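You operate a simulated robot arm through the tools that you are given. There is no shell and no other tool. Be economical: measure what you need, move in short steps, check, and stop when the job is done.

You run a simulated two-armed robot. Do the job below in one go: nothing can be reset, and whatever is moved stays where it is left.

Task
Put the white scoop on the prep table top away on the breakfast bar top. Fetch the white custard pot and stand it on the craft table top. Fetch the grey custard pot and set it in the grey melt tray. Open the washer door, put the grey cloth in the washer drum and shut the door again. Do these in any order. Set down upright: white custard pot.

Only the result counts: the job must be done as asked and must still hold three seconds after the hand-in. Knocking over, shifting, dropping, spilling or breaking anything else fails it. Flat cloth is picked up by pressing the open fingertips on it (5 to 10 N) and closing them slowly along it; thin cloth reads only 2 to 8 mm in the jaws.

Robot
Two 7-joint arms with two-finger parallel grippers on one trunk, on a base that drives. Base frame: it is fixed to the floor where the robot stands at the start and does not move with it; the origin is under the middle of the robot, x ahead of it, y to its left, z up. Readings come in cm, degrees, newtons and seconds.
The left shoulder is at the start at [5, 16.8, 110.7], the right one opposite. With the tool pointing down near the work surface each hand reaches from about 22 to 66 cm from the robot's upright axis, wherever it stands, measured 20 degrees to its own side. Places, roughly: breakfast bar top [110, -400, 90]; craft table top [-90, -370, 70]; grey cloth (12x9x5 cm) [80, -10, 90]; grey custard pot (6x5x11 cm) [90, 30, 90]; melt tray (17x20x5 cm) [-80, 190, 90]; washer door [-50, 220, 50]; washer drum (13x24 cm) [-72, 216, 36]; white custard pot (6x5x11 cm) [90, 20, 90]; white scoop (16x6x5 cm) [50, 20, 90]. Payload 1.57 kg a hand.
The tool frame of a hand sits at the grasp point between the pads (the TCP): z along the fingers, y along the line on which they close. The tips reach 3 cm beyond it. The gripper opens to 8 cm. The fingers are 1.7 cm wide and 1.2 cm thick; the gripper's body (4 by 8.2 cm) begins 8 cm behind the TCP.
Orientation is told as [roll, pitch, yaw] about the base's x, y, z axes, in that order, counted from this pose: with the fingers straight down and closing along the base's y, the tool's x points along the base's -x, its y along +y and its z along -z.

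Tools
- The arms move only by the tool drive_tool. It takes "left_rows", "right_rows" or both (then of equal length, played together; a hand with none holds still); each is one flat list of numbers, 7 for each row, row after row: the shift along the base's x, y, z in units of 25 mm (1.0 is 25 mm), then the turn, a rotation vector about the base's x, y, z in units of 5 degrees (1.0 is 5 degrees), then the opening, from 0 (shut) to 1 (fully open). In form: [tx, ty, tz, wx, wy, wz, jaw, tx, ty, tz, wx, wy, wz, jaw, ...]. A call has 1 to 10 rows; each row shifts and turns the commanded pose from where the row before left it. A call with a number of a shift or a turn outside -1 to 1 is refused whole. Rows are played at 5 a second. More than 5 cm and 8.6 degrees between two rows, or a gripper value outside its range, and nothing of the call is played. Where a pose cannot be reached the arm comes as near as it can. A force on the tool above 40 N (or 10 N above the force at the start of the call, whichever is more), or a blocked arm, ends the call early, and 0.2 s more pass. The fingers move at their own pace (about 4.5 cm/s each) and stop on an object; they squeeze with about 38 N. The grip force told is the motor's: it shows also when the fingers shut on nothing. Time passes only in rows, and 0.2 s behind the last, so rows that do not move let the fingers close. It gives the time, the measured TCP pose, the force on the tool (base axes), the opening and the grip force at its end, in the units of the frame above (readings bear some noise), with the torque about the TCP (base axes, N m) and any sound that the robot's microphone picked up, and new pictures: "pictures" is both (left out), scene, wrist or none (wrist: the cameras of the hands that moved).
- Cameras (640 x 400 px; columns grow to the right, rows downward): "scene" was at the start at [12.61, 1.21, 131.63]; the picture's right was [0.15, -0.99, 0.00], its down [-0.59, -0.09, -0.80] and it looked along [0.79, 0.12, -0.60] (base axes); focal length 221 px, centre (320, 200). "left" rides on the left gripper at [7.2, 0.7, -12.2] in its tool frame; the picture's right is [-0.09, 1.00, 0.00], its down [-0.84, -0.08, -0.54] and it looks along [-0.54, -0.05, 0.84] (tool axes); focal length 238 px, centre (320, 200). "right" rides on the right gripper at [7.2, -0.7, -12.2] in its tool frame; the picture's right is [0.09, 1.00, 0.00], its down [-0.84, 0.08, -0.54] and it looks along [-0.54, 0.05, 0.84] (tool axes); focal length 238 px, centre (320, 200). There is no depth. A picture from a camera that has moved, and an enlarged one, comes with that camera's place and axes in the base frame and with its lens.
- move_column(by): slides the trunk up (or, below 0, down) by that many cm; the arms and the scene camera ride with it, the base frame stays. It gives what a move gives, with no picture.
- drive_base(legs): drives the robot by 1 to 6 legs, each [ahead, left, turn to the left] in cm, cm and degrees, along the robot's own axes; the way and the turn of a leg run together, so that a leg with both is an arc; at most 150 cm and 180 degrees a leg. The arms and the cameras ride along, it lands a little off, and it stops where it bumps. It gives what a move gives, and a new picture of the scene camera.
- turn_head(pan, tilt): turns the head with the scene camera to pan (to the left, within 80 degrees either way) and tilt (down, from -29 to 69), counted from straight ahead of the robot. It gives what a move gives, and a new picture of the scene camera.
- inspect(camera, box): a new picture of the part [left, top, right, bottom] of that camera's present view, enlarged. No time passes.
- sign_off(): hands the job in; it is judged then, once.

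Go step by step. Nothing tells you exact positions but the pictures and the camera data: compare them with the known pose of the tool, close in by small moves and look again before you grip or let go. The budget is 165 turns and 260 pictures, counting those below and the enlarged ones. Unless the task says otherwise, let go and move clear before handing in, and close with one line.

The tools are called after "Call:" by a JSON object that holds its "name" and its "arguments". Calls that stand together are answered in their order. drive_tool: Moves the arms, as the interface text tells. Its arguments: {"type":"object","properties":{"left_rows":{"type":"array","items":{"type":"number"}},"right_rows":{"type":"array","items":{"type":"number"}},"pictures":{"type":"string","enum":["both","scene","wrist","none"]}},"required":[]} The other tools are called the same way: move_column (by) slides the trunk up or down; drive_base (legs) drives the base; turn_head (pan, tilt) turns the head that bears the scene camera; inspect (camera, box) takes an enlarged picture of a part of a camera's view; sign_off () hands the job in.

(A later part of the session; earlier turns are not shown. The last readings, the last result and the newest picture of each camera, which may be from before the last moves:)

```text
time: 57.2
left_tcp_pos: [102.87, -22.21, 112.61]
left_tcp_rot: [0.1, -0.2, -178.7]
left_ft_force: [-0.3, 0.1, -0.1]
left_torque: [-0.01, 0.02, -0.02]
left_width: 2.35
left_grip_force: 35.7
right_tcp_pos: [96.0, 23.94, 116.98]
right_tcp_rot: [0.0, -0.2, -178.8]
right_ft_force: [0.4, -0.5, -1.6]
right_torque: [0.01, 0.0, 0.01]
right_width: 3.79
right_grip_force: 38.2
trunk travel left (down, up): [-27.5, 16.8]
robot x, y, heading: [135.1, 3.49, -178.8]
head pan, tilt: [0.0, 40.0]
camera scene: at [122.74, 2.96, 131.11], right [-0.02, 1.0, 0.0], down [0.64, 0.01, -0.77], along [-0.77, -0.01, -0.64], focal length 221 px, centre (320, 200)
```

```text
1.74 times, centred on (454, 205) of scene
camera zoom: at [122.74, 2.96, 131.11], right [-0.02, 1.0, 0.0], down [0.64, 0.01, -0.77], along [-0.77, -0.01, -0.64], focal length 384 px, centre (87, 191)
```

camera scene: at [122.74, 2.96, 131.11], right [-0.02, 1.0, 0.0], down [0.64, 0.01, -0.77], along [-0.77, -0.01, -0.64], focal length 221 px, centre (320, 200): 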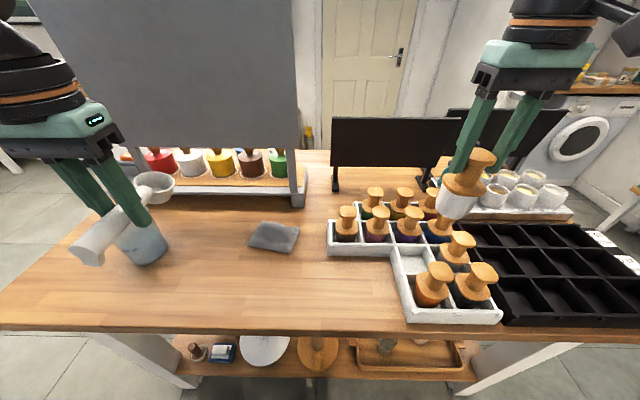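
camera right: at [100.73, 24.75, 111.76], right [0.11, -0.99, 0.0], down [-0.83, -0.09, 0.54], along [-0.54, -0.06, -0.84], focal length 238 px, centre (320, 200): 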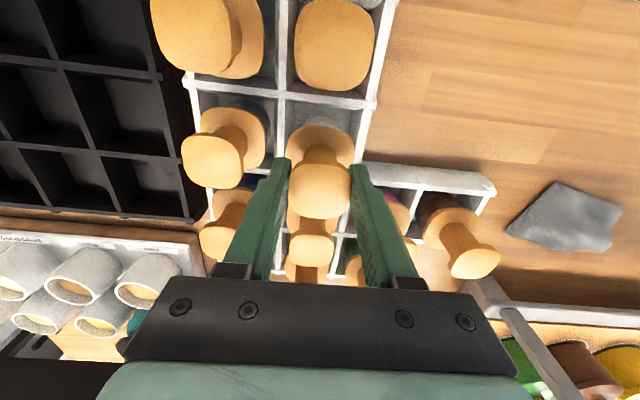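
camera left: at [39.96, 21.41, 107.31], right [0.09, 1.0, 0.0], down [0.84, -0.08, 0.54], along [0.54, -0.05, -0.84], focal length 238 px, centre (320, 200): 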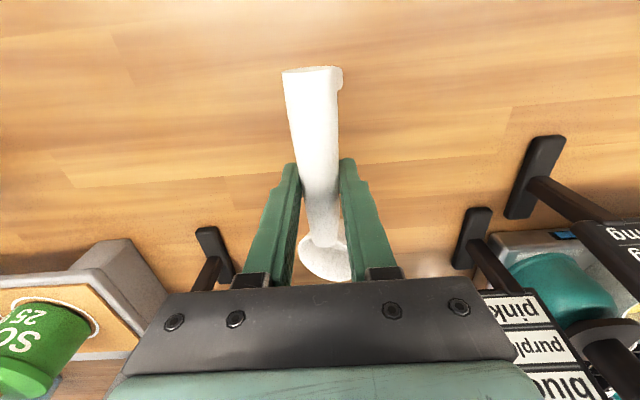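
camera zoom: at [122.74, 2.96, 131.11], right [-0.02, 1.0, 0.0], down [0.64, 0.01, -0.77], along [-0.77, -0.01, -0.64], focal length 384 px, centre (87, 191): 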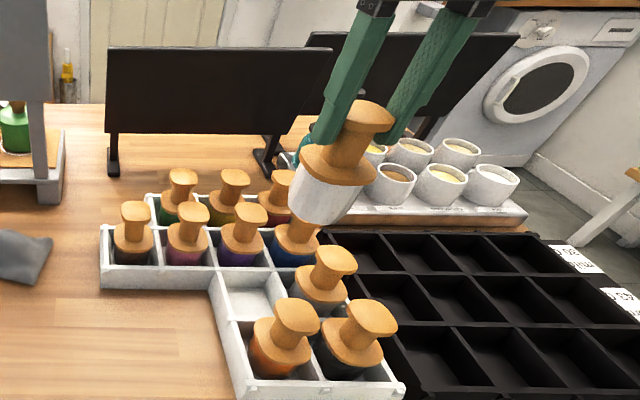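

The white pot is held and upright. Now I'll back off, turn toward -y and drive toward the bar, stopping to look.

Call:
{"name": "drive_base", "arguments": {"legs": [[-18, 0, 0], [0, 0, 90], [130, -5, 0], [90, 0, 0]]}}

Call:
{"name": "turn_head", "arguments": {"pan": 0, "tilt": 22}}

Call:
{"name": "turn_head", "arguments": {"pan": -55, "tilt": 22}}

```text
time: 73.0
left_tcp_pos: [178.49, -248.77, 112.61]
left_tcp_rot: [0.0, 0.0, -88.8]
left_ft_force: [0.6, -0.2, -0.4]
left_torque: [0.02, -0.01, -0.02]
left_width: 2.36
left_grip_force: 35.5
right_tcp_pos: [132.54, -255.49, 116.88]
right_tcp_rot: [0.0, 0.0, -88.9]
right_ft_force: [-0.1, -0.4, -1.3]
right_torque: [0.01, -0.02, -0.03]
right_width: 3.8
right_grip_force: 38.0
trunk travel left (down, up): [-27.5, 16.8]
robot x, y, heading: [153.18, -216.2, -88.9]
head pan, tilt: [0.0, 40.0]
camera scene: at [153.26, -228.86, 131.11], right [-1.0, -0.02, 0.0], down [-0.01, 0.64, -0.77], along [0.01, -0.77, -0.64], focal length 221 px, centre (320, 200)
```

scene: 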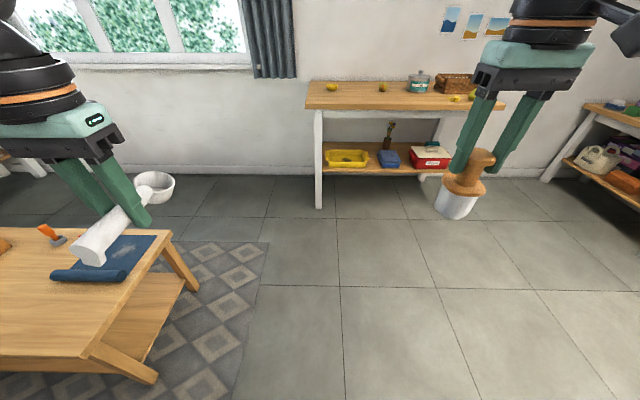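

```text
time: 73.8
left_tcp_pos: [178.45, -248.66, 112.6]
left_tcp_rot: [-0.1, -0.1, -88.7]
left_ft_force: [1.3, 0.9, 0.2]
left_torque: [0.0, 0.01, -0.03]
left_width: 2.36
left_grip_force: 36.3
right_tcp_pos: [132.52, -255.46, 116.9]
right_tcp_rot: [0.0, 0.0, -88.9]
right_ft_force: [0.8, 0.0, -0.9]
right_torque: [0.01, 0.01, 0.01]
right_width: 3.8
right_grip_force: 37.9
trunk travel left (down, up): [-27.5, 16.8]
robot x, y, heading: [152.91, -216.37, -88.7]
head pan, tilt: [0.0, 22.0]
camera scene: at [153.28, -229.61, 133.92], right [-1.0, -0.02, 0.0], down [-0.01, 0.38, -0.93], along [0.02, -0.93, -0.38], focal length 221 px, centre (320, 200)
```

scene: 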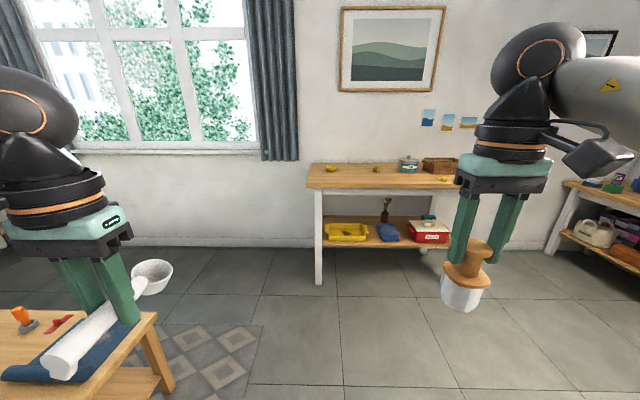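

```text
time: 75.1
left_tcp_pos: [178.46, -248.63, 112.7]
left_tcp_rot: [-0.1, -0.1, -88.7]
left_ft_force: [-0.7, 0.5, -0.6]
left_torque: [0.03, -0.01, -0.01]
left_width: 2.36
left_grip_force: 36.2
right_tcp_pos: [132.39, -255.47, 117.06]
right_tcp_rot: [0.1, 0.0, -88.9]
right_ft_force: [-0.5, -0.6, -1.1]
right_torque: [0.03, -0.02, -0.01]
right_width: 3.79
right_grip_force: 38.0
trunk travel left (down, up): [-27.5, 16.8]
robot x, y, heading: [152.93, -216.35, -88.8]
head pan, tilt: [-55.0, 22.0]
camera scene: at [145.6, -225.81, 133.93], right [-0.59, 0.81, 0.0], down [0.3, 0.22, -0.93], along [-0.75, -0.55, -0.37], focal length 221 px, centre (320, 200)
```

scene: 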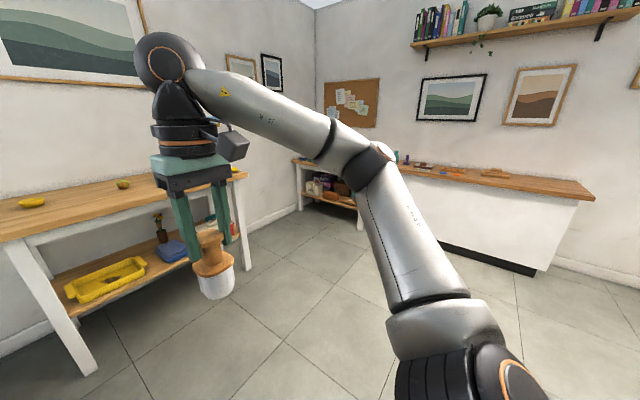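

The bar spans x≈40–160 with its near edge at y≈-358, and free space is around [130, -378]. I'll drive closer and look.

Call:
{"name": "drive_base", "arguments": {"legs": [[0, 38, 0]]}}

```text
time: 76.1
left_tcp_pos: [181.08, -249.04, 112.73]
left_tcp_rot: [0.1, -0.1, -89.1]
left_ft_force: [-1.1, 1.1, -0.2]
left_torque: [0.03, -0.03, -0.02]
left_width: 2.38
left_grip_force: 36.0
right_tcp_pos: [135.06, -255.57, 116.95]
right_tcp_rot: [0.0, 0.0, -89.1]
right_ft_force: [-0.4, -0.1, -2.4]
right_torque: [0.02, -0.05, -0.01]
right_width: 3.81
right_grip_force: 37.8
trunk travel left (down, up): [-27.5, 16.8]
robot x, y, heading: [155.71, -216.54, -89.1]
head pan, tilt: [-55.0, 22.0]
stopped in leg 1: the robot was blocked; the commanded pose is now the measured one
camera scene: at [148.24, -226.06, 133.91], right [-0.59, 0.81, 0.0], down [0.3, 0.22, -0.93], along [-0.75, -0.54, -0.38], focal length 221 px, centre (320, 200)
```

scene: 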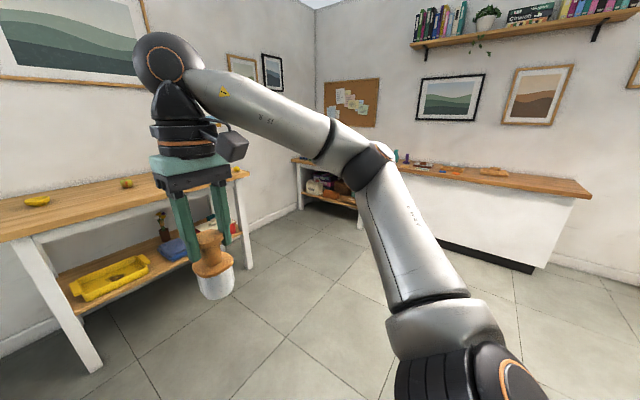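

I drove the wrong way, and the robot was blocked after about 3 cm. I'll look left to see what it touched.

Call:
{"name": "turn_head", "arguments": {"pan": 70, "tilt": 45}}

Call:
{"name": "drive_base", "arguments": {"legs": [[0, -42, 0]]}}

```text
time: 78.1
left_tcp_pos: [181.04, -248.93, 112.67]
left_tcp_rot: [-0.1, -0.1, -89.1]
left_ft_force: [0.5, -0.2, 0.0]
left_torque: [0.0, 0.03, -0.01]
left_width: 2.37
left_grip_force: 35.8
right_tcp_pos: [135.2, -255.56, 117.06]
right_tcp_rot: [0.1, 0.0, -89.0]
right_ft_force: [0.3, 0.8, -1.5]
right_torque: [0.0, -0.01, -0.01]
right_width: 3.76
right_grip_force: 38.3
trunk travel left (down, up): [-27.5, 16.8]
robot x, y, heading: [156.18, -216.35, -88.9]
head pan, tilt: [70.0, 45.0]
camera scene: at [163.59, -223.24, 130.39], right [-0.33, -0.94, 0.0], down [-0.67, 0.23, -0.71], along [0.67, -0.23, -0.71], focal length 221 px, centre (320, 200)
```

scene: 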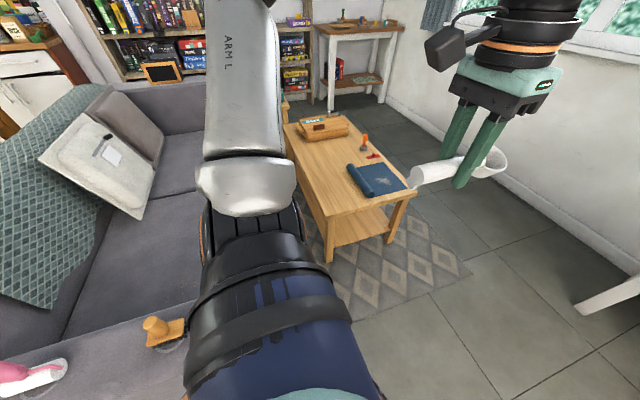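

```text
time: 80.7
left_tcp_pos: [139.14, -249.54, 112.59]
left_tcp_rot: [0.0, -0.1, -89.1]
left_ft_force: [0.4, 0.8, -0.4]
left_torque: [0.03, 0.04, -0.01]
left_width: 2.39
left_grip_force: 35.6
right_tcp_pos: [93.25, -256.12, 116.99]
right_tcp_rot: [0.0, 0.0, -89.1]
right_ft_force: [-0.8, 0.0, -0.6]
right_torque: [0.0, -0.04, 0.02]
right_width: 3.8
right_grip_force: 38.2
trunk travel left (down, up): [-27.5, 16.8]
robot x, y, heading: [114.15, -217.49, -89.2]
head pan, tilt: [70.0, 45.0]
camera scene: at [121.59, -223.85, 130.39], right [-0.33, -0.94, 0.0], down [-0.67, 0.23, -0.71], along [0.67, -0.23, -0.71], focal length 221 px, centre (320, 200)
```

scene: 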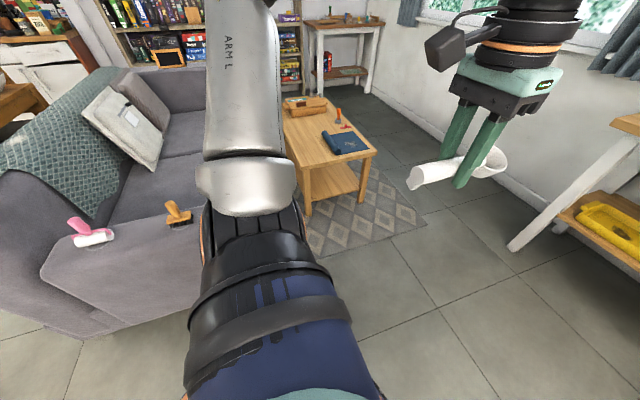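

It only touched the sofa's side and nothing fell. Now I'll go up to the bar.

Call:
{"name": "drive_base", "arguments": {"legs": [[85, 0, 0]]}}

Call:
{"name": "turn_head", "arguments": {"pan": 8, "tilt": 45}}

```text
time: 85.2
left_tcp_pos: [140.47, -335.19, 112.64]
left_tcp_rot: [0.0, -0.2, -89.0]
left_ft_force: [0.2, 0.6, 0.0]
left_torque: [0.01, 0.02, 0.01]
left_width: 2.4
left_grip_force: 35.6
right_tcp_pos: [94.55, -341.84, 116.9]
right_tcp_rot: [-0.1, 0.0, -89.0]
right_ft_force: [-0.1, -0.4, -1.8]
right_torque: [0.02, -0.02, -0.06]
right_width: 3.81
right_grip_force: 38.0
trunk travel left (down, up): [-27.5, 16.8]
robot x, y, heading: [115.35, -302.81, -89.1]
head pan, tilt: [70.0, 45.0]
camera scene: at [122.91, -309.49, 130.38], right [-0.33, -0.94, 0.0], down [-0.67, 0.23, -0.71], along [0.67, -0.23, -0.71], focal length 221 px, centre (320, 200)
```

scene: 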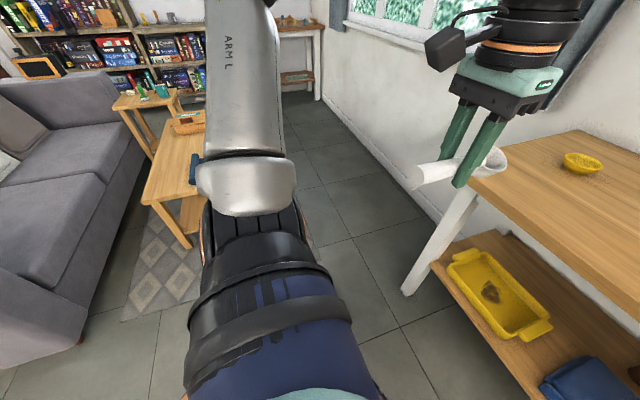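

```text
time: 86.6
left_tcp_pos: [140.42, -335.16, 112.65]
left_tcp_rot: [-0.1, -0.2, -89.1]
left_ft_force: [0.5, 0.9, -0.4]
left_torque: [-0.03, 0.03, -0.01]
left_width: 2.37
left_grip_force: 36.2
right_tcp_pos: [94.54, -341.86, 116.91]
right_tcp_rot: [-0.1, 0.0, -89.0]
right_ft_force: [-0.2, 0.5, -0.9]
right_torque: [-0.02, -0.02, 0.01]
right_width: 3.8
right_grip_force: 38.1
trunk travel left (down, up): [-27.5, 16.8]
robot x, y, heading: [115.55, -302.51, -89.1]
head pan, tilt: [8.0, 45.0]
camera scene: at [116.49, -314.83, 130.38], right [-0.99, -0.16, 0.0], down [-0.11, 0.7, -0.71], along [0.11, -0.7, -0.71], focal length 221 px, centre (320, 200)
```

scene: 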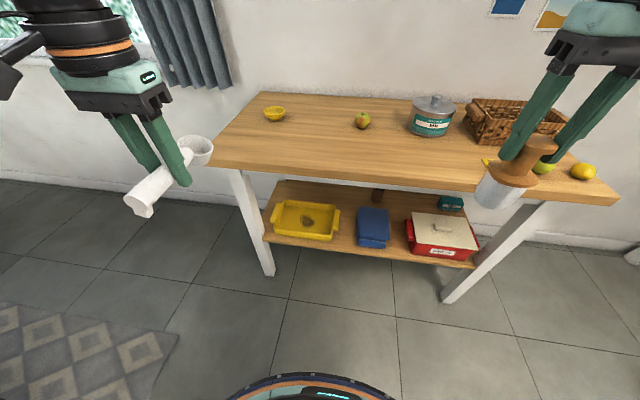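

Bar edge is at y≈-366, and the area around [130, -382] is free. I'll drive 26 cm closer and move the scoop over it.

Call:
{"name": "drive_base", "arguments": {"legs": [[26, 0, 0]]}}

Call:
{"name": "drive_tool", "arguments": {"left_rows": [-0.55, -1, 0, 0, 0, 0, 0, -0.55, -1, 0, 0, 0, 0, 0, -0.55, -1, 0, 0, 0, 0, 0, -0.55, -1, 0, 0, 0, 0, 0, -0.55, -1, -0.5, 0, 0, 0, 0, -0.55, -1, -0.5, 0, 0, 0, 0, -0.55, -1, -1, 0, 0, 0, 0, -0.55, -1, -1, 0, 0, 0, 0, 0, 0, -1, 0, 0, 0, 0], "pictures": "both"}}

```text
time: 88.4
left_tcp_pos: [141.04, -361.16, 112.51]
left_tcp_rot: [-0.2, -0.1, -88.9]
left_ft_force: [-0.5, 0.2, -0.2]
left_torque: [0.06, 0.03, -0.01]
left_width: 2.35
left_grip_force: 36.1
right_tcp_pos: [95.12, -368.0, 117.04]
right_tcp_rot: [-0.2, 0.0, -88.8]
right_ft_force: [-0.1, -0.7, -0.8]
right_torque: [0.02, -0.01, 0.01]
right_width: 3.8
right_grip_force: 38.0
trunk travel left (down, up): [-27.5, 16.8]
robot x, y, heading: [115.39, -328.89, -89.0]
head pan, tilt: [8.0, 45.0]
camera scene: at [116.97, -340.92, 130.38], right [-0.99, -0.16, 0.0], down [-0.11, 0.7, -0.71], along [0.11, -0.7, -0.71], focal length 221 px, centre (320, 200)
```

scene: 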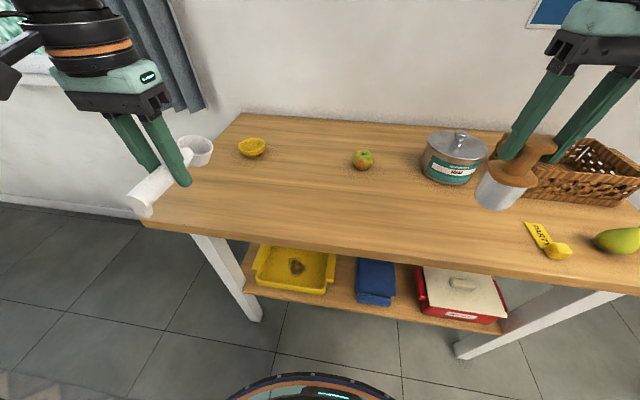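

```text
time: 90.4
left_tcp_pos: [134.2, -376.57, 103.79]
left_tcp_rot: [-0.2, -0.2, -89.0]
left_ft_force: [-0.5, 0.3, 0.4]
left_torque: [0.01, -0.01, -0.01]
left_width: 2.37
left_grip_force: 35.9
left hand out of reach, approached as far as the arm can: row 6, 7, 8
right_tcp_pos: [95.16, -367.89, 117.01]
right_tcp_rot: [0.0, -0.1, -88.8]
right_ft_force: [0.5, 0.4, -0.8]
right_torque: [-0.01, 0.0, 0.0]
right_width: 3.81
right_grip_force: 38.1
trunk travel left (down, up): [-27.5, 16.8]
robot x, y, heading: [115.49, -328.57, -89.0]
head pan, tilt: [8.0, 45.0]
camera scene: at [116.97, -340.83, 130.39], right [-0.99, -0.16, 0.0], down [-0.11, 0.7, -0.71], along [0.11, -0.7, -0.71], focal length 221 px, centre (320, 200)
camera left: at [134.84, -369.3, 116.12], right [1.0, -0.07, 0.0], down [-0.06, -0.84, 0.54], along [-0.04, -0.54, -0.84], focal length 238 px, centre (320, 200)
```

scene: 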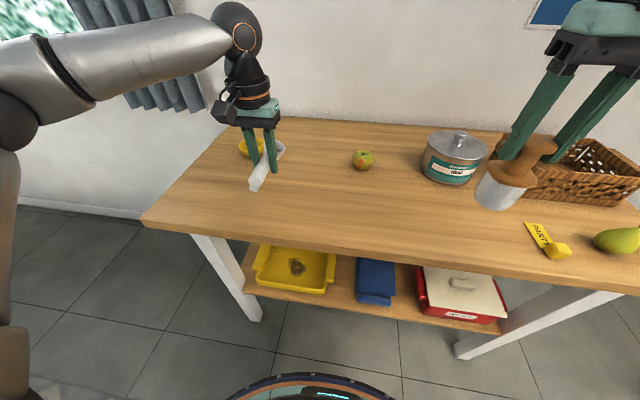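
left: 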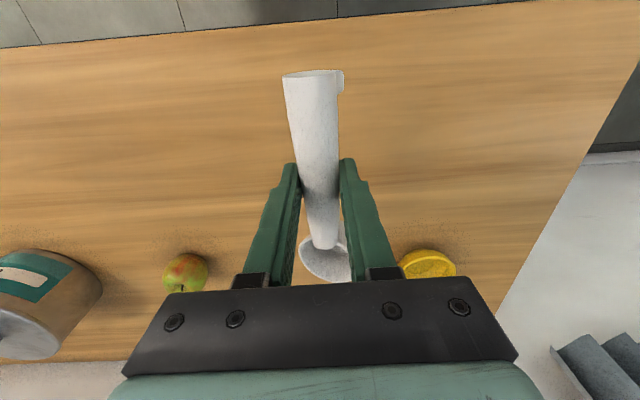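

I'm over the bar. I'll lower some, push 3 cm further in, then go down slowly.

Call:
{"name": "drive_tool", "arguments": {"left_rows": [-0.3, 0, -0.8, 0, 0, 0, 0, -0.3, -0.3, -0.8, 0, 0, 0, 0, -0.3, -0.6, -0.6, 0, 0, 0, 0, -0.3, -0.6, -0.6, 0, 0, 0, 0, 0, 0, 0, 0, 0, 0, 0], "pictures": "both"}}

```text
time: 91.6
left_tcp_pos: [134.21, -377.5, 97.01]
left_tcp_rot: [-0.2, -0.3, -88.9]
left_ft_force: [0.2, 0.3, 0.3]
left_torque: [0.01, -0.02, 0.02]
left_width: 2.39
left_grip_force: 35.6
left hand out of reach, approached as far as the arm can: row 2, 3, 4
right_tcp_pos: [95.17, -367.9, 116.96]
right_tcp_rot: [-0.1, 0.0, -88.8]
right_ft_force: [-0.4, -0.3, -1.7]
right_torque: [0.02, -0.01, -0.02]
right_width: 3.78
right_grip_force: 37.8
trunk travel left (down, up): [-27.5, 16.8]
robot x, y, heading: [115.58, -328.84, -88.9]
head pan, tilt: [8.0, 45.0]
camera scene: at [116.97, -340.86, 130.38], right [-0.99, -0.16, 0.0], down [-0.11, 0.7, -0.71], along [0.11, -0.7, -0.71], focal length 221 px, centre (320, 200)
camera left: at [134.72, -370.19, 109.26], right [1.0, -0.07, 0.0], down [-0.06, -0.84, 0.55], along [-0.04, -0.54, -0.84], focal length 238 px, centre (320, 200)
```

scene: 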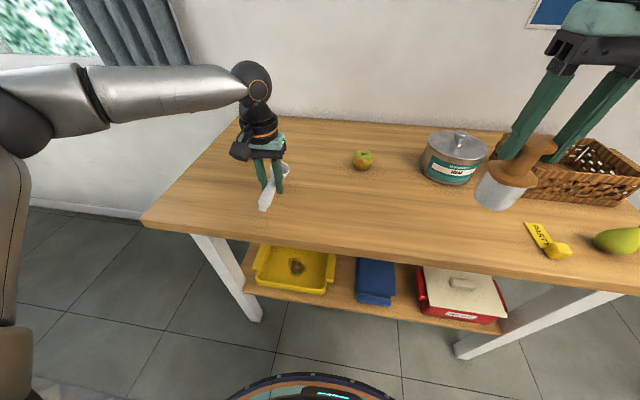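
left: 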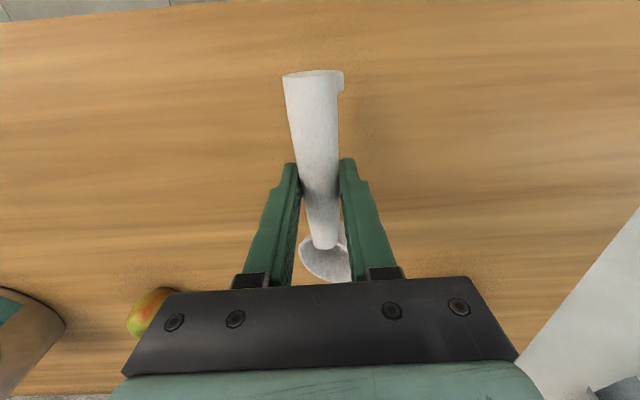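

Reach is at its limit but the scoop is well inside the edge, so I'll lower it to contact.

Call:
{"name": "drive_tool", "arguments": {"left_rows": [0, 0, -0.4, 0, 0, 0, 0, 0, 0, -0.4, 0, 0, 0, 0, 0, 0, -0.2, 0, 0, 0, 0, 0, 0, -0.15, 0, 0, 0, 0, 0, 0, -0.1, 0, 0, 0, 0], "pictures": "wrist"}}

```text
time: 92.8
left_tcp_pos: [134.4, -377.14, 94.28]
left_tcp_rot: [-0.1, -0.6, -88.8]
left_ft_force: [1.2, 1.2, 13.1]
left_torque: [-0.9, -0.05, 0.02]
left_width: 2.39
left_grip_force: 35.6
left hand out of reach, approached as far as the arm can: row 3
right_tcp_pos: [95.11, -367.87, 117.11]
right_tcp_rot: [-0.2, -0.2, -88.8]
right_ft_force: [0.5, 0.5, -1.2]
right_torque: [0.01, 0.04, 0.0]
right_width: 3.82
right_grip_force: 38.4
trunk travel left (down, up): [-27.5, 16.8]
robot x, y, heading: [115.97, -328.7, -88.7]
head pan, tilt: [8.0, 45.0]
camera left: at [134.97, -369.84, 106.43], right [1.0, -0.07, 0.0], down [-0.06, -0.83, 0.55], along [-0.04, -0.55, -0.83], focal length 238 px, centre (320, 200)
```

left: 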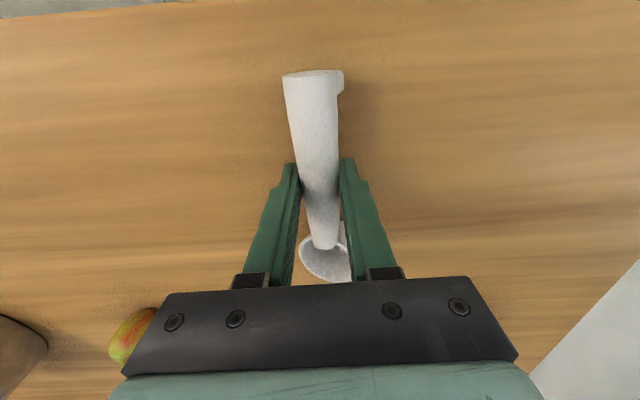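

The scoop touches the bar at 13 N. I'll let go and lift away.

Call:
{"name": "drive_tool", "arguments": {"left_rows": [0, 0, 0, 0, 0, 0, 0.35, 0, 0, 0, 0, 0, 0, 0.55, 0, 0, 0, 0, 0, 0, 0.7, 0, 0, 0.4, 0, 0, 0, 0.7, 0, 0, 0.8, 0, 0, 0, 0.7, 0, 0.2, 1, 0, 0, 0, 0.7, 0, 0.2, 1, 0, 0, 0, 0.7, 0, 0.2, 1, 0, 0, 0, 0.7], "pictures": "both"}}

```text
time: 94.6
left_tcp_pos: [134.43, -375.61, 104.38]
left_tcp_rot: [0.1, 0.0, -89.0]
left_ft_force: [0.0, -0.3, 0.0]
left_torque: [-0.02, -0.02, 0.02]
left_width: 5.62
left_grip_force: 0.0
right_tcp_pos: [95.05, -367.94, 117.01]
right_tcp_rot: [-0.1, -0.1, -88.8]
right_ft_force: [0.9, 0.7, -1.9]
right_torque: [0.03, 0.01, -0.02]
right_width: 3.79
right_grip_force: 38.2
trunk travel left (down, up): [-27.5, 16.8]
robot x, y, heading: [115.67, -329.12, -88.8]
head pan, tilt: [8.0, 45.0]
camera scene: at [116.96, -340.84, 130.39], right [-0.99, -0.16, 0.0], down [-0.11, 0.7, -0.71], along [0.11, -0.7, -0.71], focal length 221 px, centre (320, 200)
camera left: at [134.88, -368.4, 116.65], right [1.0, -0.07, 0.0], down [-0.06, -0.84, 0.54], along [-0.04, -0.54, -0.84], focal length 238 px, centre (320, 200)
```

scene: 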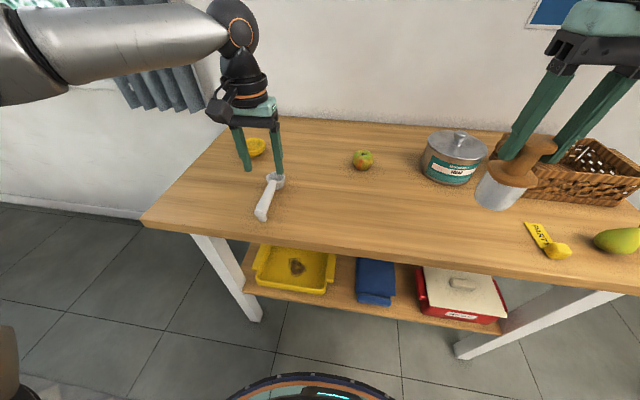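
left: 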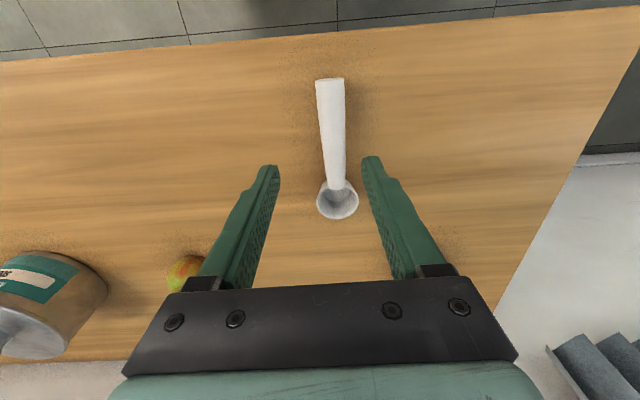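

The scoop sits on the bar. I'll tuck the left arm, back off and head for the craft table.

Call:
{"name": "drive_tool", "arguments": {"left_rows": [0, 0.7, 0.6, 0, 0, 0, 0.7, 0, 0.9, 0.6, 0, 0, 0, 0.7, 0, 0.9, 0.6, 0, 0, 0, 0.7, 0, 0.9, 0.6, 0, 0, 0, 0.7, 0, 0.9, 0.6, 0, 0, 0, 0.7, 0, 0.9, 0, 0, 0, 0, 0.7, 0, 0.9, 0, 0, 0, 0, 0.7], "pictures": "none"}}

Call:
{"name": "drive_base", "arguments": {"legs": [[-45, 0, 0], [0, 0, -90], [90, 0, 0]]}}

Call:
{"name": "turn_head", "arguments": {"pan": 0, "tilt": 30}}

```text
time: 96.2
left_tcp_pos: [134.45, -360.41, 111.9]
left_tcp_rot: [0.0, -0.1, -88.9]
left_ft_force: [-0.3, 0.5, 0.2]
left_torque: [0.02, 0.02, 0.0]
left_width: 5.56
left_grip_force: 0.0
right_tcp_pos: [95.2, -367.81, 117.02]
right_tcp_rot: [-0.1, -0.2, -88.8]
right_ft_force: [-0.8, -0.3, -1.3]
right_torque: [-0.03, -0.01, 0.0]
right_width: 3.81
right_grip_force: 37.5
trunk travel left (down, up): [-27.5, 16.8]
robot x, y, heading: [116.22, -328.78, -88.9]
head pan, tilt: [8.0, 45.0]
```

```text
time: 107.1
left_tcp_pos: [-6.67, -304.69, 111.84]
left_tcp_rot: [-0.1, 0.0, -178.8]
left_ft_force: [0.2, -0.1, 0.2]
left_torque: [0.03, 0.0, -0.01]
left_width: 5.59
left_grip_force: 0.0
right_tcp_pos: [-14.23, -265.4, 117.04]
right_tcp_rot: [-0.1, 0.1, -178.7]
right_ft_force: [0.5, 0.1, -1.7]
right_torque: [0.0, -0.02, -0.01]
right_width: 3.78
right_grip_force: 38.1
trunk travel left (down, up): [-27.5, 16.8]
robot x, y, heading: [25.0, -286.0, -179.0]
head pan, tilt: [8.0, 45.0]
camera scene: at [12.92, -287.31, 130.38], right [-0.16, 0.99, 0.0], down [0.7, 0.11, -0.71], along [-0.7, -0.11, -0.71], focal length 221 px, centre (320, 200)
```

scene: 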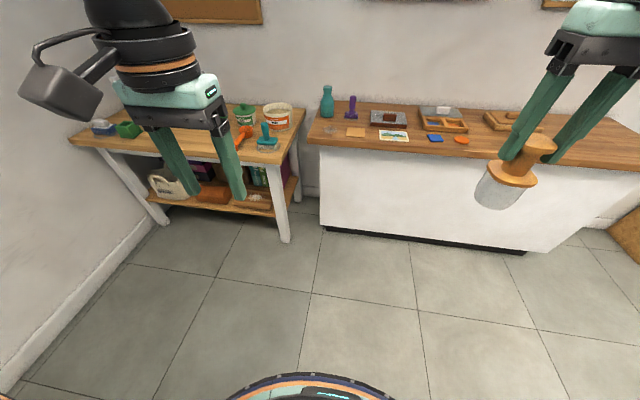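

```text
time: 107.9
left_tcp_pos: [-6.69, -304.82, 111.83]
left_tcp_rot: [-0.1, -0.1, -178.8]
left_ft_force: [-0.5, 0.2, -0.5]
left_torque: [0.02, -0.02, 0.01]
left_width: 5.59
left_grip_force: 0.0
right_tcp_pos: [-14.1, -265.45, 117.06]
right_tcp_rot: [-0.1, 0.0, -178.7]
right_ft_force: [-0.1, 0.4, -1.6]
right_torque: [-0.01, 0.02, 0.0]
right_width: 3.78
right_grip_force: 38.3
trunk travel left (down, up): [-27.5, 16.8]
robot x, y, heading: [25.05, -285.97, -179.0]
head pan, tilt: [0.0, 30.0]
camera scene: at [11.93, -286.2, 132.64], right [-0.02, 1.0, 0.0], down [0.5, 0.01, -0.87], along [-0.87, -0.02, -0.5], focal length 221 px, centre (320, 200)
```

scene: 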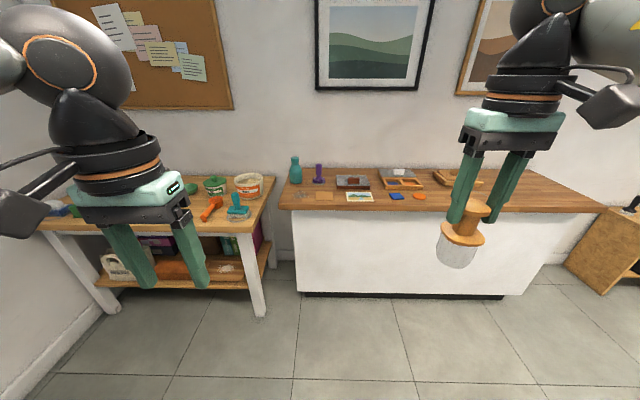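

The craft table is the left one: near edge x≈-67, y from -413 to -321. I'll strafe left to face it and see its free area.

Call:
{"name": "drive_base", "arguments": {"legs": [[0, -0.1, 20], [20, 60, 0]]}}

Call:
{"name": "turn_head", "arguments": {"pan": -10, "tilt": 40}}

```text
time: 112.5
left_tcp_pos: [4.7, -377.71, 112.04]
left_tcp_rot: [-0.2, -0.2, -159.1]
left_ft_force: [-0.3, -0.3, -0.2]
left_torque: [-0.01, -0.01, -0.02]
left_width: 5.58
left_grip_force: 0.1
right_tcp_pos: [-15.68, -343.33, 117.02]
right_tcp_rot: [-0.1, -0.1, -159.0]
right_ft_force: [0.0, -0.2, -2.5]
right_torque: [0.07, 0.02, -0.01]
right_width: 3.78
right_grip_force: 38.3
trunk travel left (down, up): [-27.5, 16.8]
robot x, y, heading: [28.18, -349.63, -159.1]
head pan, tilt: [0.0, 30.0]
camera scene: at [15.88, -354.03, 132.64], right [-0.36, 0.93, 0.0], down [0.47, 0.18, -0.87], along [-0.81, -0.31, -0.5], focal length 221 px, centre (320, 200)
```

scene: 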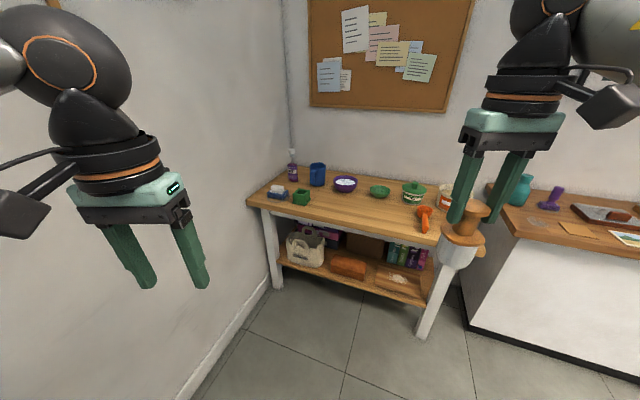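

```text
time: 113.2
left_tcp_pos: [4.62, -377.71, 112.0]
left_tcp_rot: [-0.1, -0.1, -158.9]
left_ft_force: [0.4, -0.1, 1.1]
left_torque: [-0.02, -0.02, -0.02]
left_width: 5.61
left_grip_force: 0.2
right_tcp_pos: [-15.69, -343.3, 116.96]
right_tcp_rot: [-0.1, 0.0, -159.0]
right_ft_force: [0.7, -0.4, -1.5]
right_torque: [0.0, -0.02, -0.02]
right_width: 3.8
right_grip_force: 37.6
trunk travel left (down, up): [-27.5, 16.8]
robot x, y, heading: [28.25, -349.33, -159.2]
head pan, tilt: [-10.0, 40.0]
camera scene: at [15.98, -352.38, 131.12], right [-0.19, 0.98, 0.0], down [0.63, 0.12, -0.77], along [-0.75, -0.15, -0.64], focal length 221 px, centre (320, 200)
```

scene: 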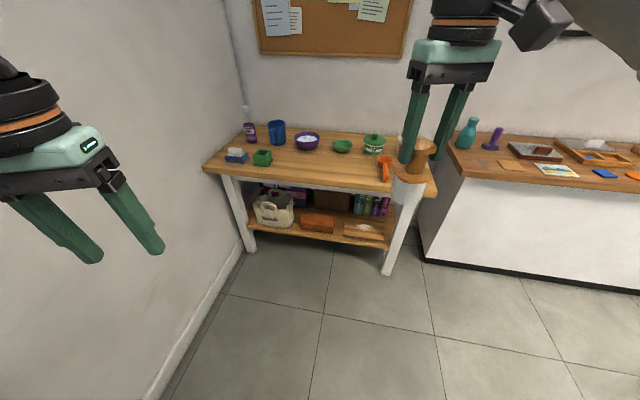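

The free spot is around [-81, -370]. I'll drive to it, keeping clear of the wall.

Call:
{"name": "drive_base", "arguments": {"legs": [[60, -8.5, 0]]}}

Call:
{"name": "move_column", "arguments": {"by": -16}}

Call:
{"name": "turn_head", "arguments": {"pan": -15, "tilt": 50}}

```text
time: 116.6
left_tcp_pos: [-54.61, -391.05, 111.9]
left_tcp_rot: [-0.1, -0.2, -159.2]
left_ft_force: [-1.2, -0.6, 0.0]
left_torque: [0.01, 0.02, -0.01]
left_width: 5.61
left_grip_force: 0.0
right_tcp_pos: [-74.72, -356.52, 116.92]
right_tcp_rot: [0.0, 0.1, -159.2]
right_ft_force: [-0.6, -0.2, -1.8]
right_torque: [0.0, -0.03, 0.0]
right_width: 3.77
right_grip_force: 37.8
trunk travel left (down, up): [-27.5, 16.8]
robot x, y, heading: [-30.82, -362.6, -159.1]
head pan, tilt: [-10.0, 40.0]
camera scene: at [-43.12, -365.73, 131.11], right [-0.19, 0.98, 0.0], down [0.63, 0.12, -0.77], along [-0.75, -0.14, -0.64], focal length 221 px, centre (320, 200)
```

scene: 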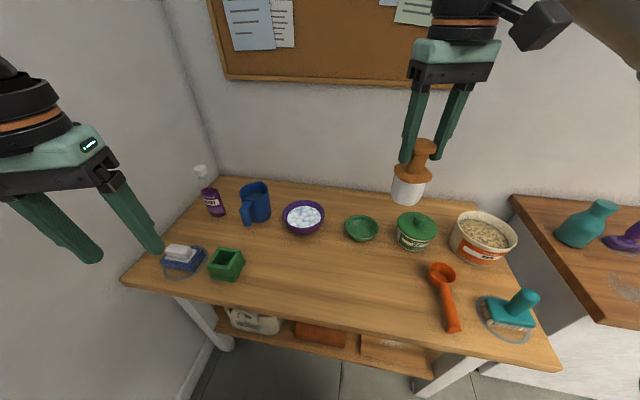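

```text
time: 118.5
left_tcp_pos: [-54.5, -391.06, 95.98]
left_tcp_rot: [0.1, 0.0, -159.2]
left_ft_force: [-0.1, 0.1, -0.8]
left_torque: [0.01, -0.03, -0.05]
left_width: 5.57
left_grip_force: 0.1
right_tcp_pos: [-74.78, -356.51, 101.16]
right_tcp_rot: [-0.2, -0.1, -159.2]
right_ft_force: [0.2, 1.1, -1.4]
right_torque: [-0.03, -0.01, -0.01]
right_width: 3.78
right_grip_force: 38.2
trunk travel left (down, up): [-11.5, 32.8]
robot x, y, heading: [-30.65, -362.61, -159.3]
head pan, tilt: [-10.0, 40.0]
```

```text
time: 119.2
left_tcp_pos: [-54.51, -391.01, 95.91]
left_tcp_rot: [-0.1, -0.2, -159.1]
left_ft_force: [0.4, -0.4, 0.0]
left_torque: [0.0, 0.02, -0.02]
left_width: 5.59
left_grip_force: 0.1
right_tcp_pos: [-74.72, -356.5, 101.0]
right_tcp_rot: [-0.1, -0.2, -159.2]
right_ft_force: [-0.2, -0.3, -1.9]
right_torque: [-0.04, 0.01, 0.0]
right_width: 3.79
right_grip_force: 37.6
trunk travel left (down, up): [-11.5, 32.8]
robot x, y, heading: [-31.14, -362.93, -159.3]
head pan, tilt: [-15.0, 50.0]
camera scene: at [-42.4, -364.92, 113.7], right [-0.1, 0.99, 0.0], down [0.76, 0.08, -0.64], along [-0.64, -0.06, -0.77], focal length 221 px, centre (320, 200)
```

scene: 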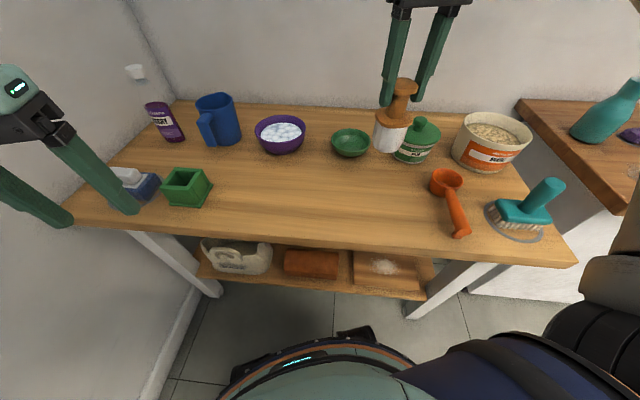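

There's a wide free area in the middle. I'll bring the pot over [-79, -366] and lower it.

Call:
{"name": "drive_tool", "arguments": {"right_rows": [-0.3, -0.6, 0, 0, 0, 0, 0, -0.3, -0.6, -0.5, 0, 0, 0, 0, -0.3, -0.6, -0.8, 0, 0, 0, 0, -0.3, -0.6, -1, 0, 0, 0, 0, -0.3, -0.6, -1, 0, 0, 0, 0, -0.2, -0.6, -1, 0, 0, 0, 0, 0, -0.2, -1, 0, 0, 0, 0, 0, 0, -1, 0, 0, 0, 0], "pictures": "both"}}

```text
time: 121.0
left_tcp_pos: [-54.55, -390.95, 95.88]
left_tcp_rot: [-0.1, -0.2, -159.2]
left_ft_force: [-0.3, 0.3, 0.1]
left_torque: [-0.03, 0.01, -0.02]
left_width: 5.6
left_grip_force: 0.1
right_tcp_pos: [-78.99, -366.08, 85.26]
right_tcp_rot: [0.0, -0.1, -159.2]
right_ft_force: [0.0, -1.4, -1.3]
right_torque: [0.01, -0.05, 0.0]
right_width: 3.81
right_grip_force: 37.8
trunk travel left (down, up): [-11.5, 32.8]
robot x, y, heading: [-31.16, -362.46, -159.3]
head pan, tilt: [-15.0, 50.0]
camera scene: at [-42.4, -364.91, 113.69], right [-0.1, 0.99, 0.0], down [0.76, 0.08, -0.64], along [-0.64, -0.06, -0.77], focal length 221 px, centre (320, 200)
camera right: at [-72.5, -362.81, 97.37], right [0.44, -0.9, 0.0], down [-0.75, -0.37, 0.54], along [-0.49, -0.24, -0.84], focal length 238 px, centre (320, 200)
```

scene: 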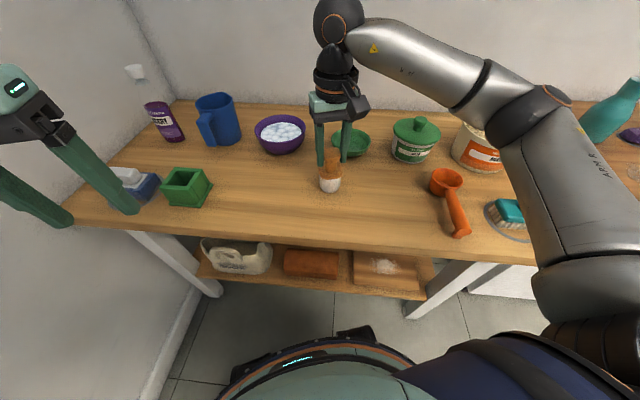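
right: 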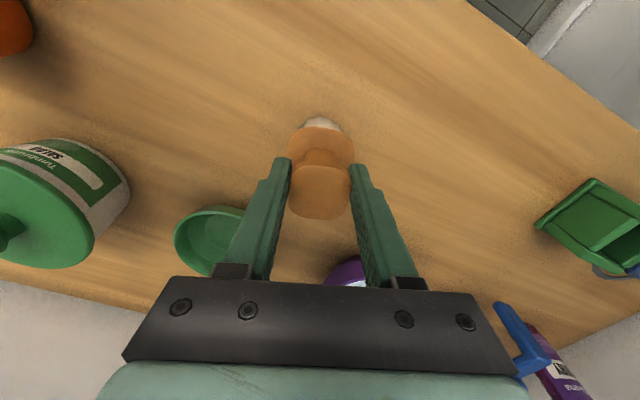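

Call:
{"name": "drive_tool", "arguments": {"right_rows": [0, 0, -0.5, 0, 0, 0, 0, 0, 0, -0.5, 0, 0, 0, 0, 0, 0, -0.3, 0, 0, 0, 0, 0, 0, -0.2, 0, 0, 0, 0, 0, 0, -0.15, 0, 0, 0, 0, 0, 0, 0, 0, 0, 0, 0], "pictures": "scene"}}

```text
time: 121.6
left_tcp_pos: [-54.44, -390.93, 95.94]
left_tcp_rot: [-0.2, -0.2, -159.3]
left_ft_force: [-0.5, 0.2, 0.3]
left_torque: [-0.02, 0.01, 0.02]
left_width: 5.58
left_grip_force: 0.0
right_tcp_pos: [-79.01, -365.95, 83.79]
right_tcp_rot: [0.3, -0.9, -159.2]
right_ft_force: [4.4, 2.9, 13.4]
right_torque: [0.51, -0.41, -0.07]
right_width: 3.77
right_grip_force: 37.8
trunk travel left (down, up): [-11.5, 32.8]
robot x, y, heading: [-30.95, -362.54, -159.5]
head pan, tilt: [-15.0, 50.0]
stopped in row 3 (right hand): the force on the tool passed its limit (the readings are from after the stop); the commanded pose is now the measured one
camera scene: at [-42.27, -364.89, 113.7], right [-0.1, 1.0, 0.0], down [0.76, 0.08, -0.64], along [-0.64, -0.06, -0.77], focal length 221 px, centre (320, 200)
```

scene: 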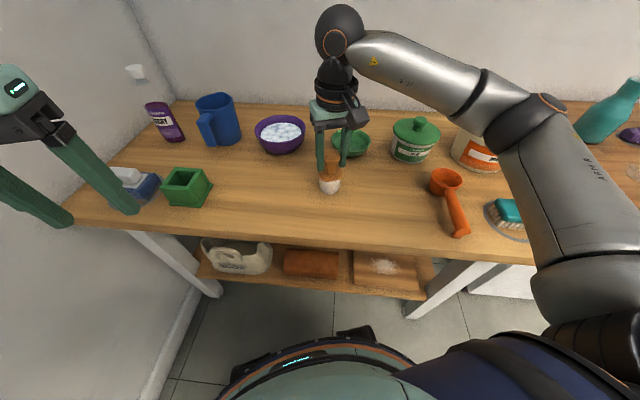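

It's in contact with the table at z≈73. I'll release and rise straight up.

Call:
{"name": "drive_tool", "arguments": {"right_rows": [0, 0, 0.1, 0, 0, 0, 0, 0, 0, 0, 0, 0, 0, 0.55, 0, 0, 0, 0, 0, 0, 0.75, 0, 0, 0, 0, 0, 0, 0.8, 0, 0, 0.6, 0, 0, 0, 0.8, 0, 0, 1, 0, 0, 0, 0.8, 0, 0, 1, 0, 0, 0, 0.8, 0, 0, 1, 0, 0, 0, 0.8, 0, 0, 1, 0, 0, 0, 0.8, 0, 0, 1, 0, 0, 0, 0.8], "pictures": "both"}}

```text
time: 123.8
left_tcp_pos: [-54.41, -391.14, 95.98]
left_tcp_rot: [-0.1, -0.1, -159.2]
left_ft_force: [-0.2, 0.0, 1.0]
left_torque: [-0.01, 0.02, 0.0]
left_width: 5.6
left_grip_force: 0.0
right_tcp_pos: [-79.08, -366.04, 98.04]
right_tcp_rot: [0.2, -0.7, -159.2]
right_ft_force: [0.2, -0.5, -0.6]
right_torque: [0.0, 0.0, 0.04]
right_width: 6.39
right_grip_force: 0.2
trunk travel left (down, up): [-11.5, 32.8]
robot x, y, heading: [-31.26, -362.63, -159.5]
head pan, tilt: [-15.0, 50.0]
camera scene: at [-42.37, -364.91, 113.69], right [-0.1, 1.0, 0.0], down [0.76, 0.08, -0.64], along [-0.64, -0.06, -0.77], focal length 221 px, centre (320, 200)
camera right: at [-72.41, -362.75, 110.01], right [0.44, -0.9, 0.0], down [-0.75, -0.36, 0.55], along [-0.5, -0.25, -0.83], focal length 238 px, centre (320, 200)
```

scene: 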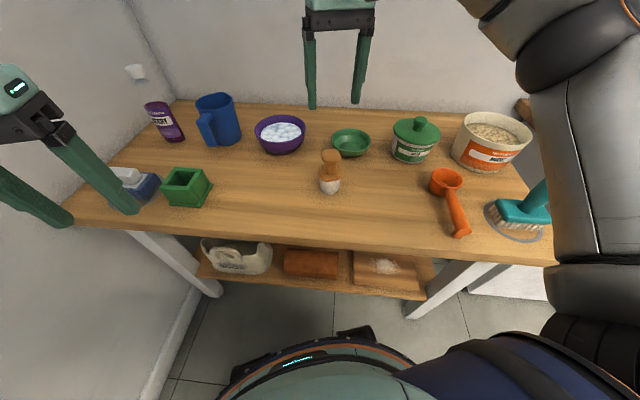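
right: 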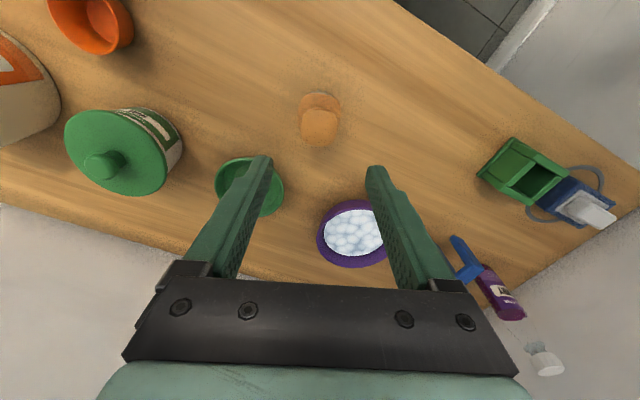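

The white pot stands upright. I'll raise the trunk, tuck the right hand and drive back to the far side of the prep table.

Call:
{"name": "move_column", "arguments": {"by": 16}}

Call:
{"name": "drive_tool", "arguments": {"right_rows": [0.8, 0.8, 0, 0, 0, 0, 0.8, 0.8, 0.8, 0, 0, 0, 0, 0.8, 0.8, 0.8, 0, 0, 0, 0, 0.8, 0.8, 0.8, 0, 0, 0, 0, 0.8, 0.8, 0.8, 0, 0, 0, 0, 0.8], "pictures": "none"}}

Call:
{"name": "drive_base", "arguments": {"legs": [[-60, 0, 0], [0, 0, -21], [-95, 0, 0], [0, 120, 0]]}}

```text
time: 125.6
left_tcp_pos: [-54.42, -391.01, 111.86]
left_tcp_rot: [-0.2, -0.1, -159.2]
left_ft_force: [0.0, 0.7, -0.2]
left_torque: [0.0, -0.05, -0.02]
left_width: 5.58
left_grip_force: 0.1
right_tcp_pos: [-79.15, -366.15, 113.9]
right_tcp_rot: [0.4, -0.6, -159.1]
right_ft_force: [-0.4, 0.2, 0.1]
right_torque: [-0.03, 0.01, -0.02]
right_width: 6.42
right_grip_force: 0.1
trunk travel left (down, up): [-27.5, 16.8]
robot x, y, heading: [-30.83, -362.48, -159.3]
head pan, tilt: [-15.0, 50.0]
```

```text
time: 126.8
left_tcp_pos: [-54.39, -390.94, 111.9]
left_tcp_rot: [-0.1, -0.2, -159.2]
left_ft_force: [0.5, 0.9, -0.6]
left_torque: [0.02, -0.02, -0.02]
left_width: 5.61
left_grip_force: 0.1
right_tcp_pos: [-69.01, -356.08, 113.85]
right_tcp_rot: [0.2, -0.9, -159.2]
right_ft_force: [-0.8, -0.4, -0.7]
right_torque: [-0.02, -0.01, -0.02]
right_width: 6.42
right_grip_force: 0.1
trunk travel left (down, up): [-27.5, 16.8]
robot x, y, heading: [-31.12, -362.58, -159.5]
head pan, tilt: [-15.0, 50.0]
```

```text
time: 136.8
left_tcp_pos: [87.67, -363.17, 111.87]
left_tcp_rot: [-0.1, 0.0, -180.1]
left_ft_force: [-0.3, 0.1, -0.9]
left_torque: [0.02, -0.01, 0.0]
left_width: 5.61
left_grip_force: 0.1
right_tcp_pos: [86.48, -325.42, 113.92]
right_tcp_rot: [0.4, -0.8, -180.1]
right_ft_force: [-0.3, -0.5, -0.8]
right_torque: [0.02, -0.03, 0.02]
right_width: 6.42
right_grip_force: 0.1
trunk travel left (down, up): [-27.5, 16.8]
robot x, y, heading: [119.51, -344.83, 180.1]
head pan, tilt: [-15.0, 50.0]
stopped in leg 4: the robot was blocked; the commanded pose is now the measured one
camera scene: at [108.27, -343.04, 129.69], right [0.26, 0.97, 0.0], down [0.74, -0.2, -0.64], along [-0.62, 0.17, -0.77], focal length 221 px, centre (320, 200)
```

scene: 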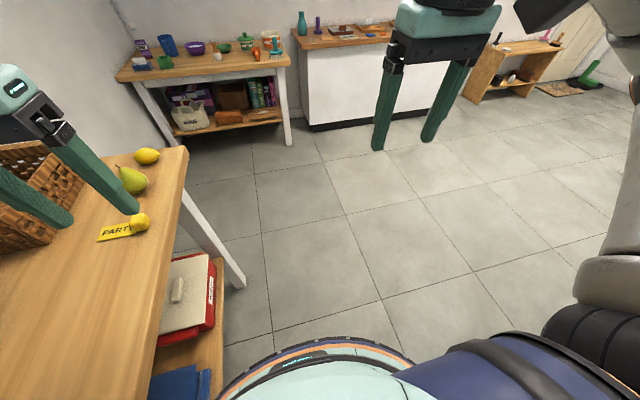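

Wrong sign again, so I nudged the bar. I'll move away to the right at once and check the bar.

Call:
{"name": "drive_base", "arguments": {"legs": [[0, -60, 0]]}}

Call:
{"name": "turn_head", "arguments": {"pan": 78, "tilt": 30}}

```text
time: 140.2
left_tcp_pos: [87.81, -303.01, 112.0]
left_tcp_rot: [-0.2, -0.1, -179.9]
left_ft_force: [0.1, -0.2, 0.2]
left_torque: [0.0, -0.01, 0.01]
left_width: 5.6
left_grip_force: 0.0
right_tcp_pos: [86.55, -265.16, 113.95]
right_tcp_rot: [0.3, -0.8, -179.8]
right_ft_force: [0.2, 0.6, -0.1]
right_torque: [-0.07, 0.03, 0.01]
right_width: 6.4
right_grip_force: 0.0
trunk travel left (down, up): [-27.5, 16.8]
robot x, y, heading: [120.24, -284.96, -180.0]
head pan, tilt: [-15.0, 50.0]
camera scene: at [108.29, -282.85, 129.69], right [0.26, 0.97, 0.0], down [0.74, -0.2, -0.64], along [-0.62, 0.17, -0.77], focal length 221 px, centre (320, 200)
```

scene: 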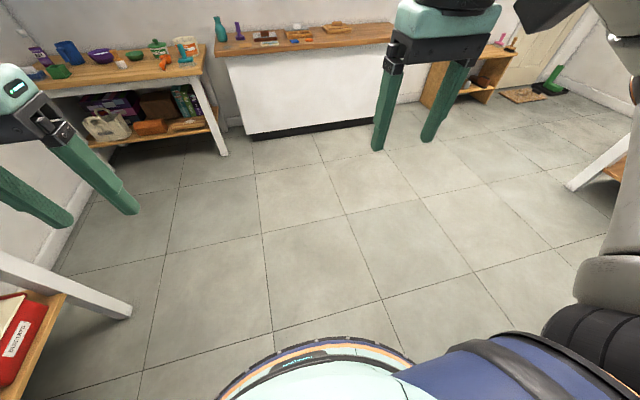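

```text
time: 141.8
left_tcp_pos: [87.62, -303.15, 111.91]
left_tcp_rot: [-0.1, -0.1, -179.9]
left_ft_force: [-0.5, 0.2, -0.7]
left_torque: [-0.01, 0.01, 0.0]
left_width: 5.59
left_grip_force: 0.1
right_tcp_pos: [86.43, -265.22, 113.93]
right_tcp_rot: [0.2, -0.9, -180.0]
right_ft_force: [0.3, 0.0, -0.4]
right_torque: [-0.01, -0.03, 0.06]
right_width: 6.4
right_grip_force: 0.0
trunk travel left (down, up): [-27.5, 16.8]
robot x, y, heading: [119.61, -284.84, -179.7]
head pan, tilt: [78.0, 30.0]
camera scene: at [113.85, -293.71, 132.65], right [-0.98, 0.21, 0.0], down [0.1, 0.49, -0.87], along [-0.18, -0.85, -0.5], focal length 221 px, centre (320, 200)
```

scene: 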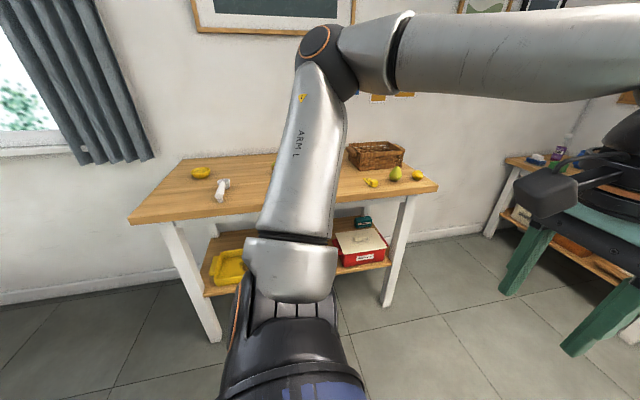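

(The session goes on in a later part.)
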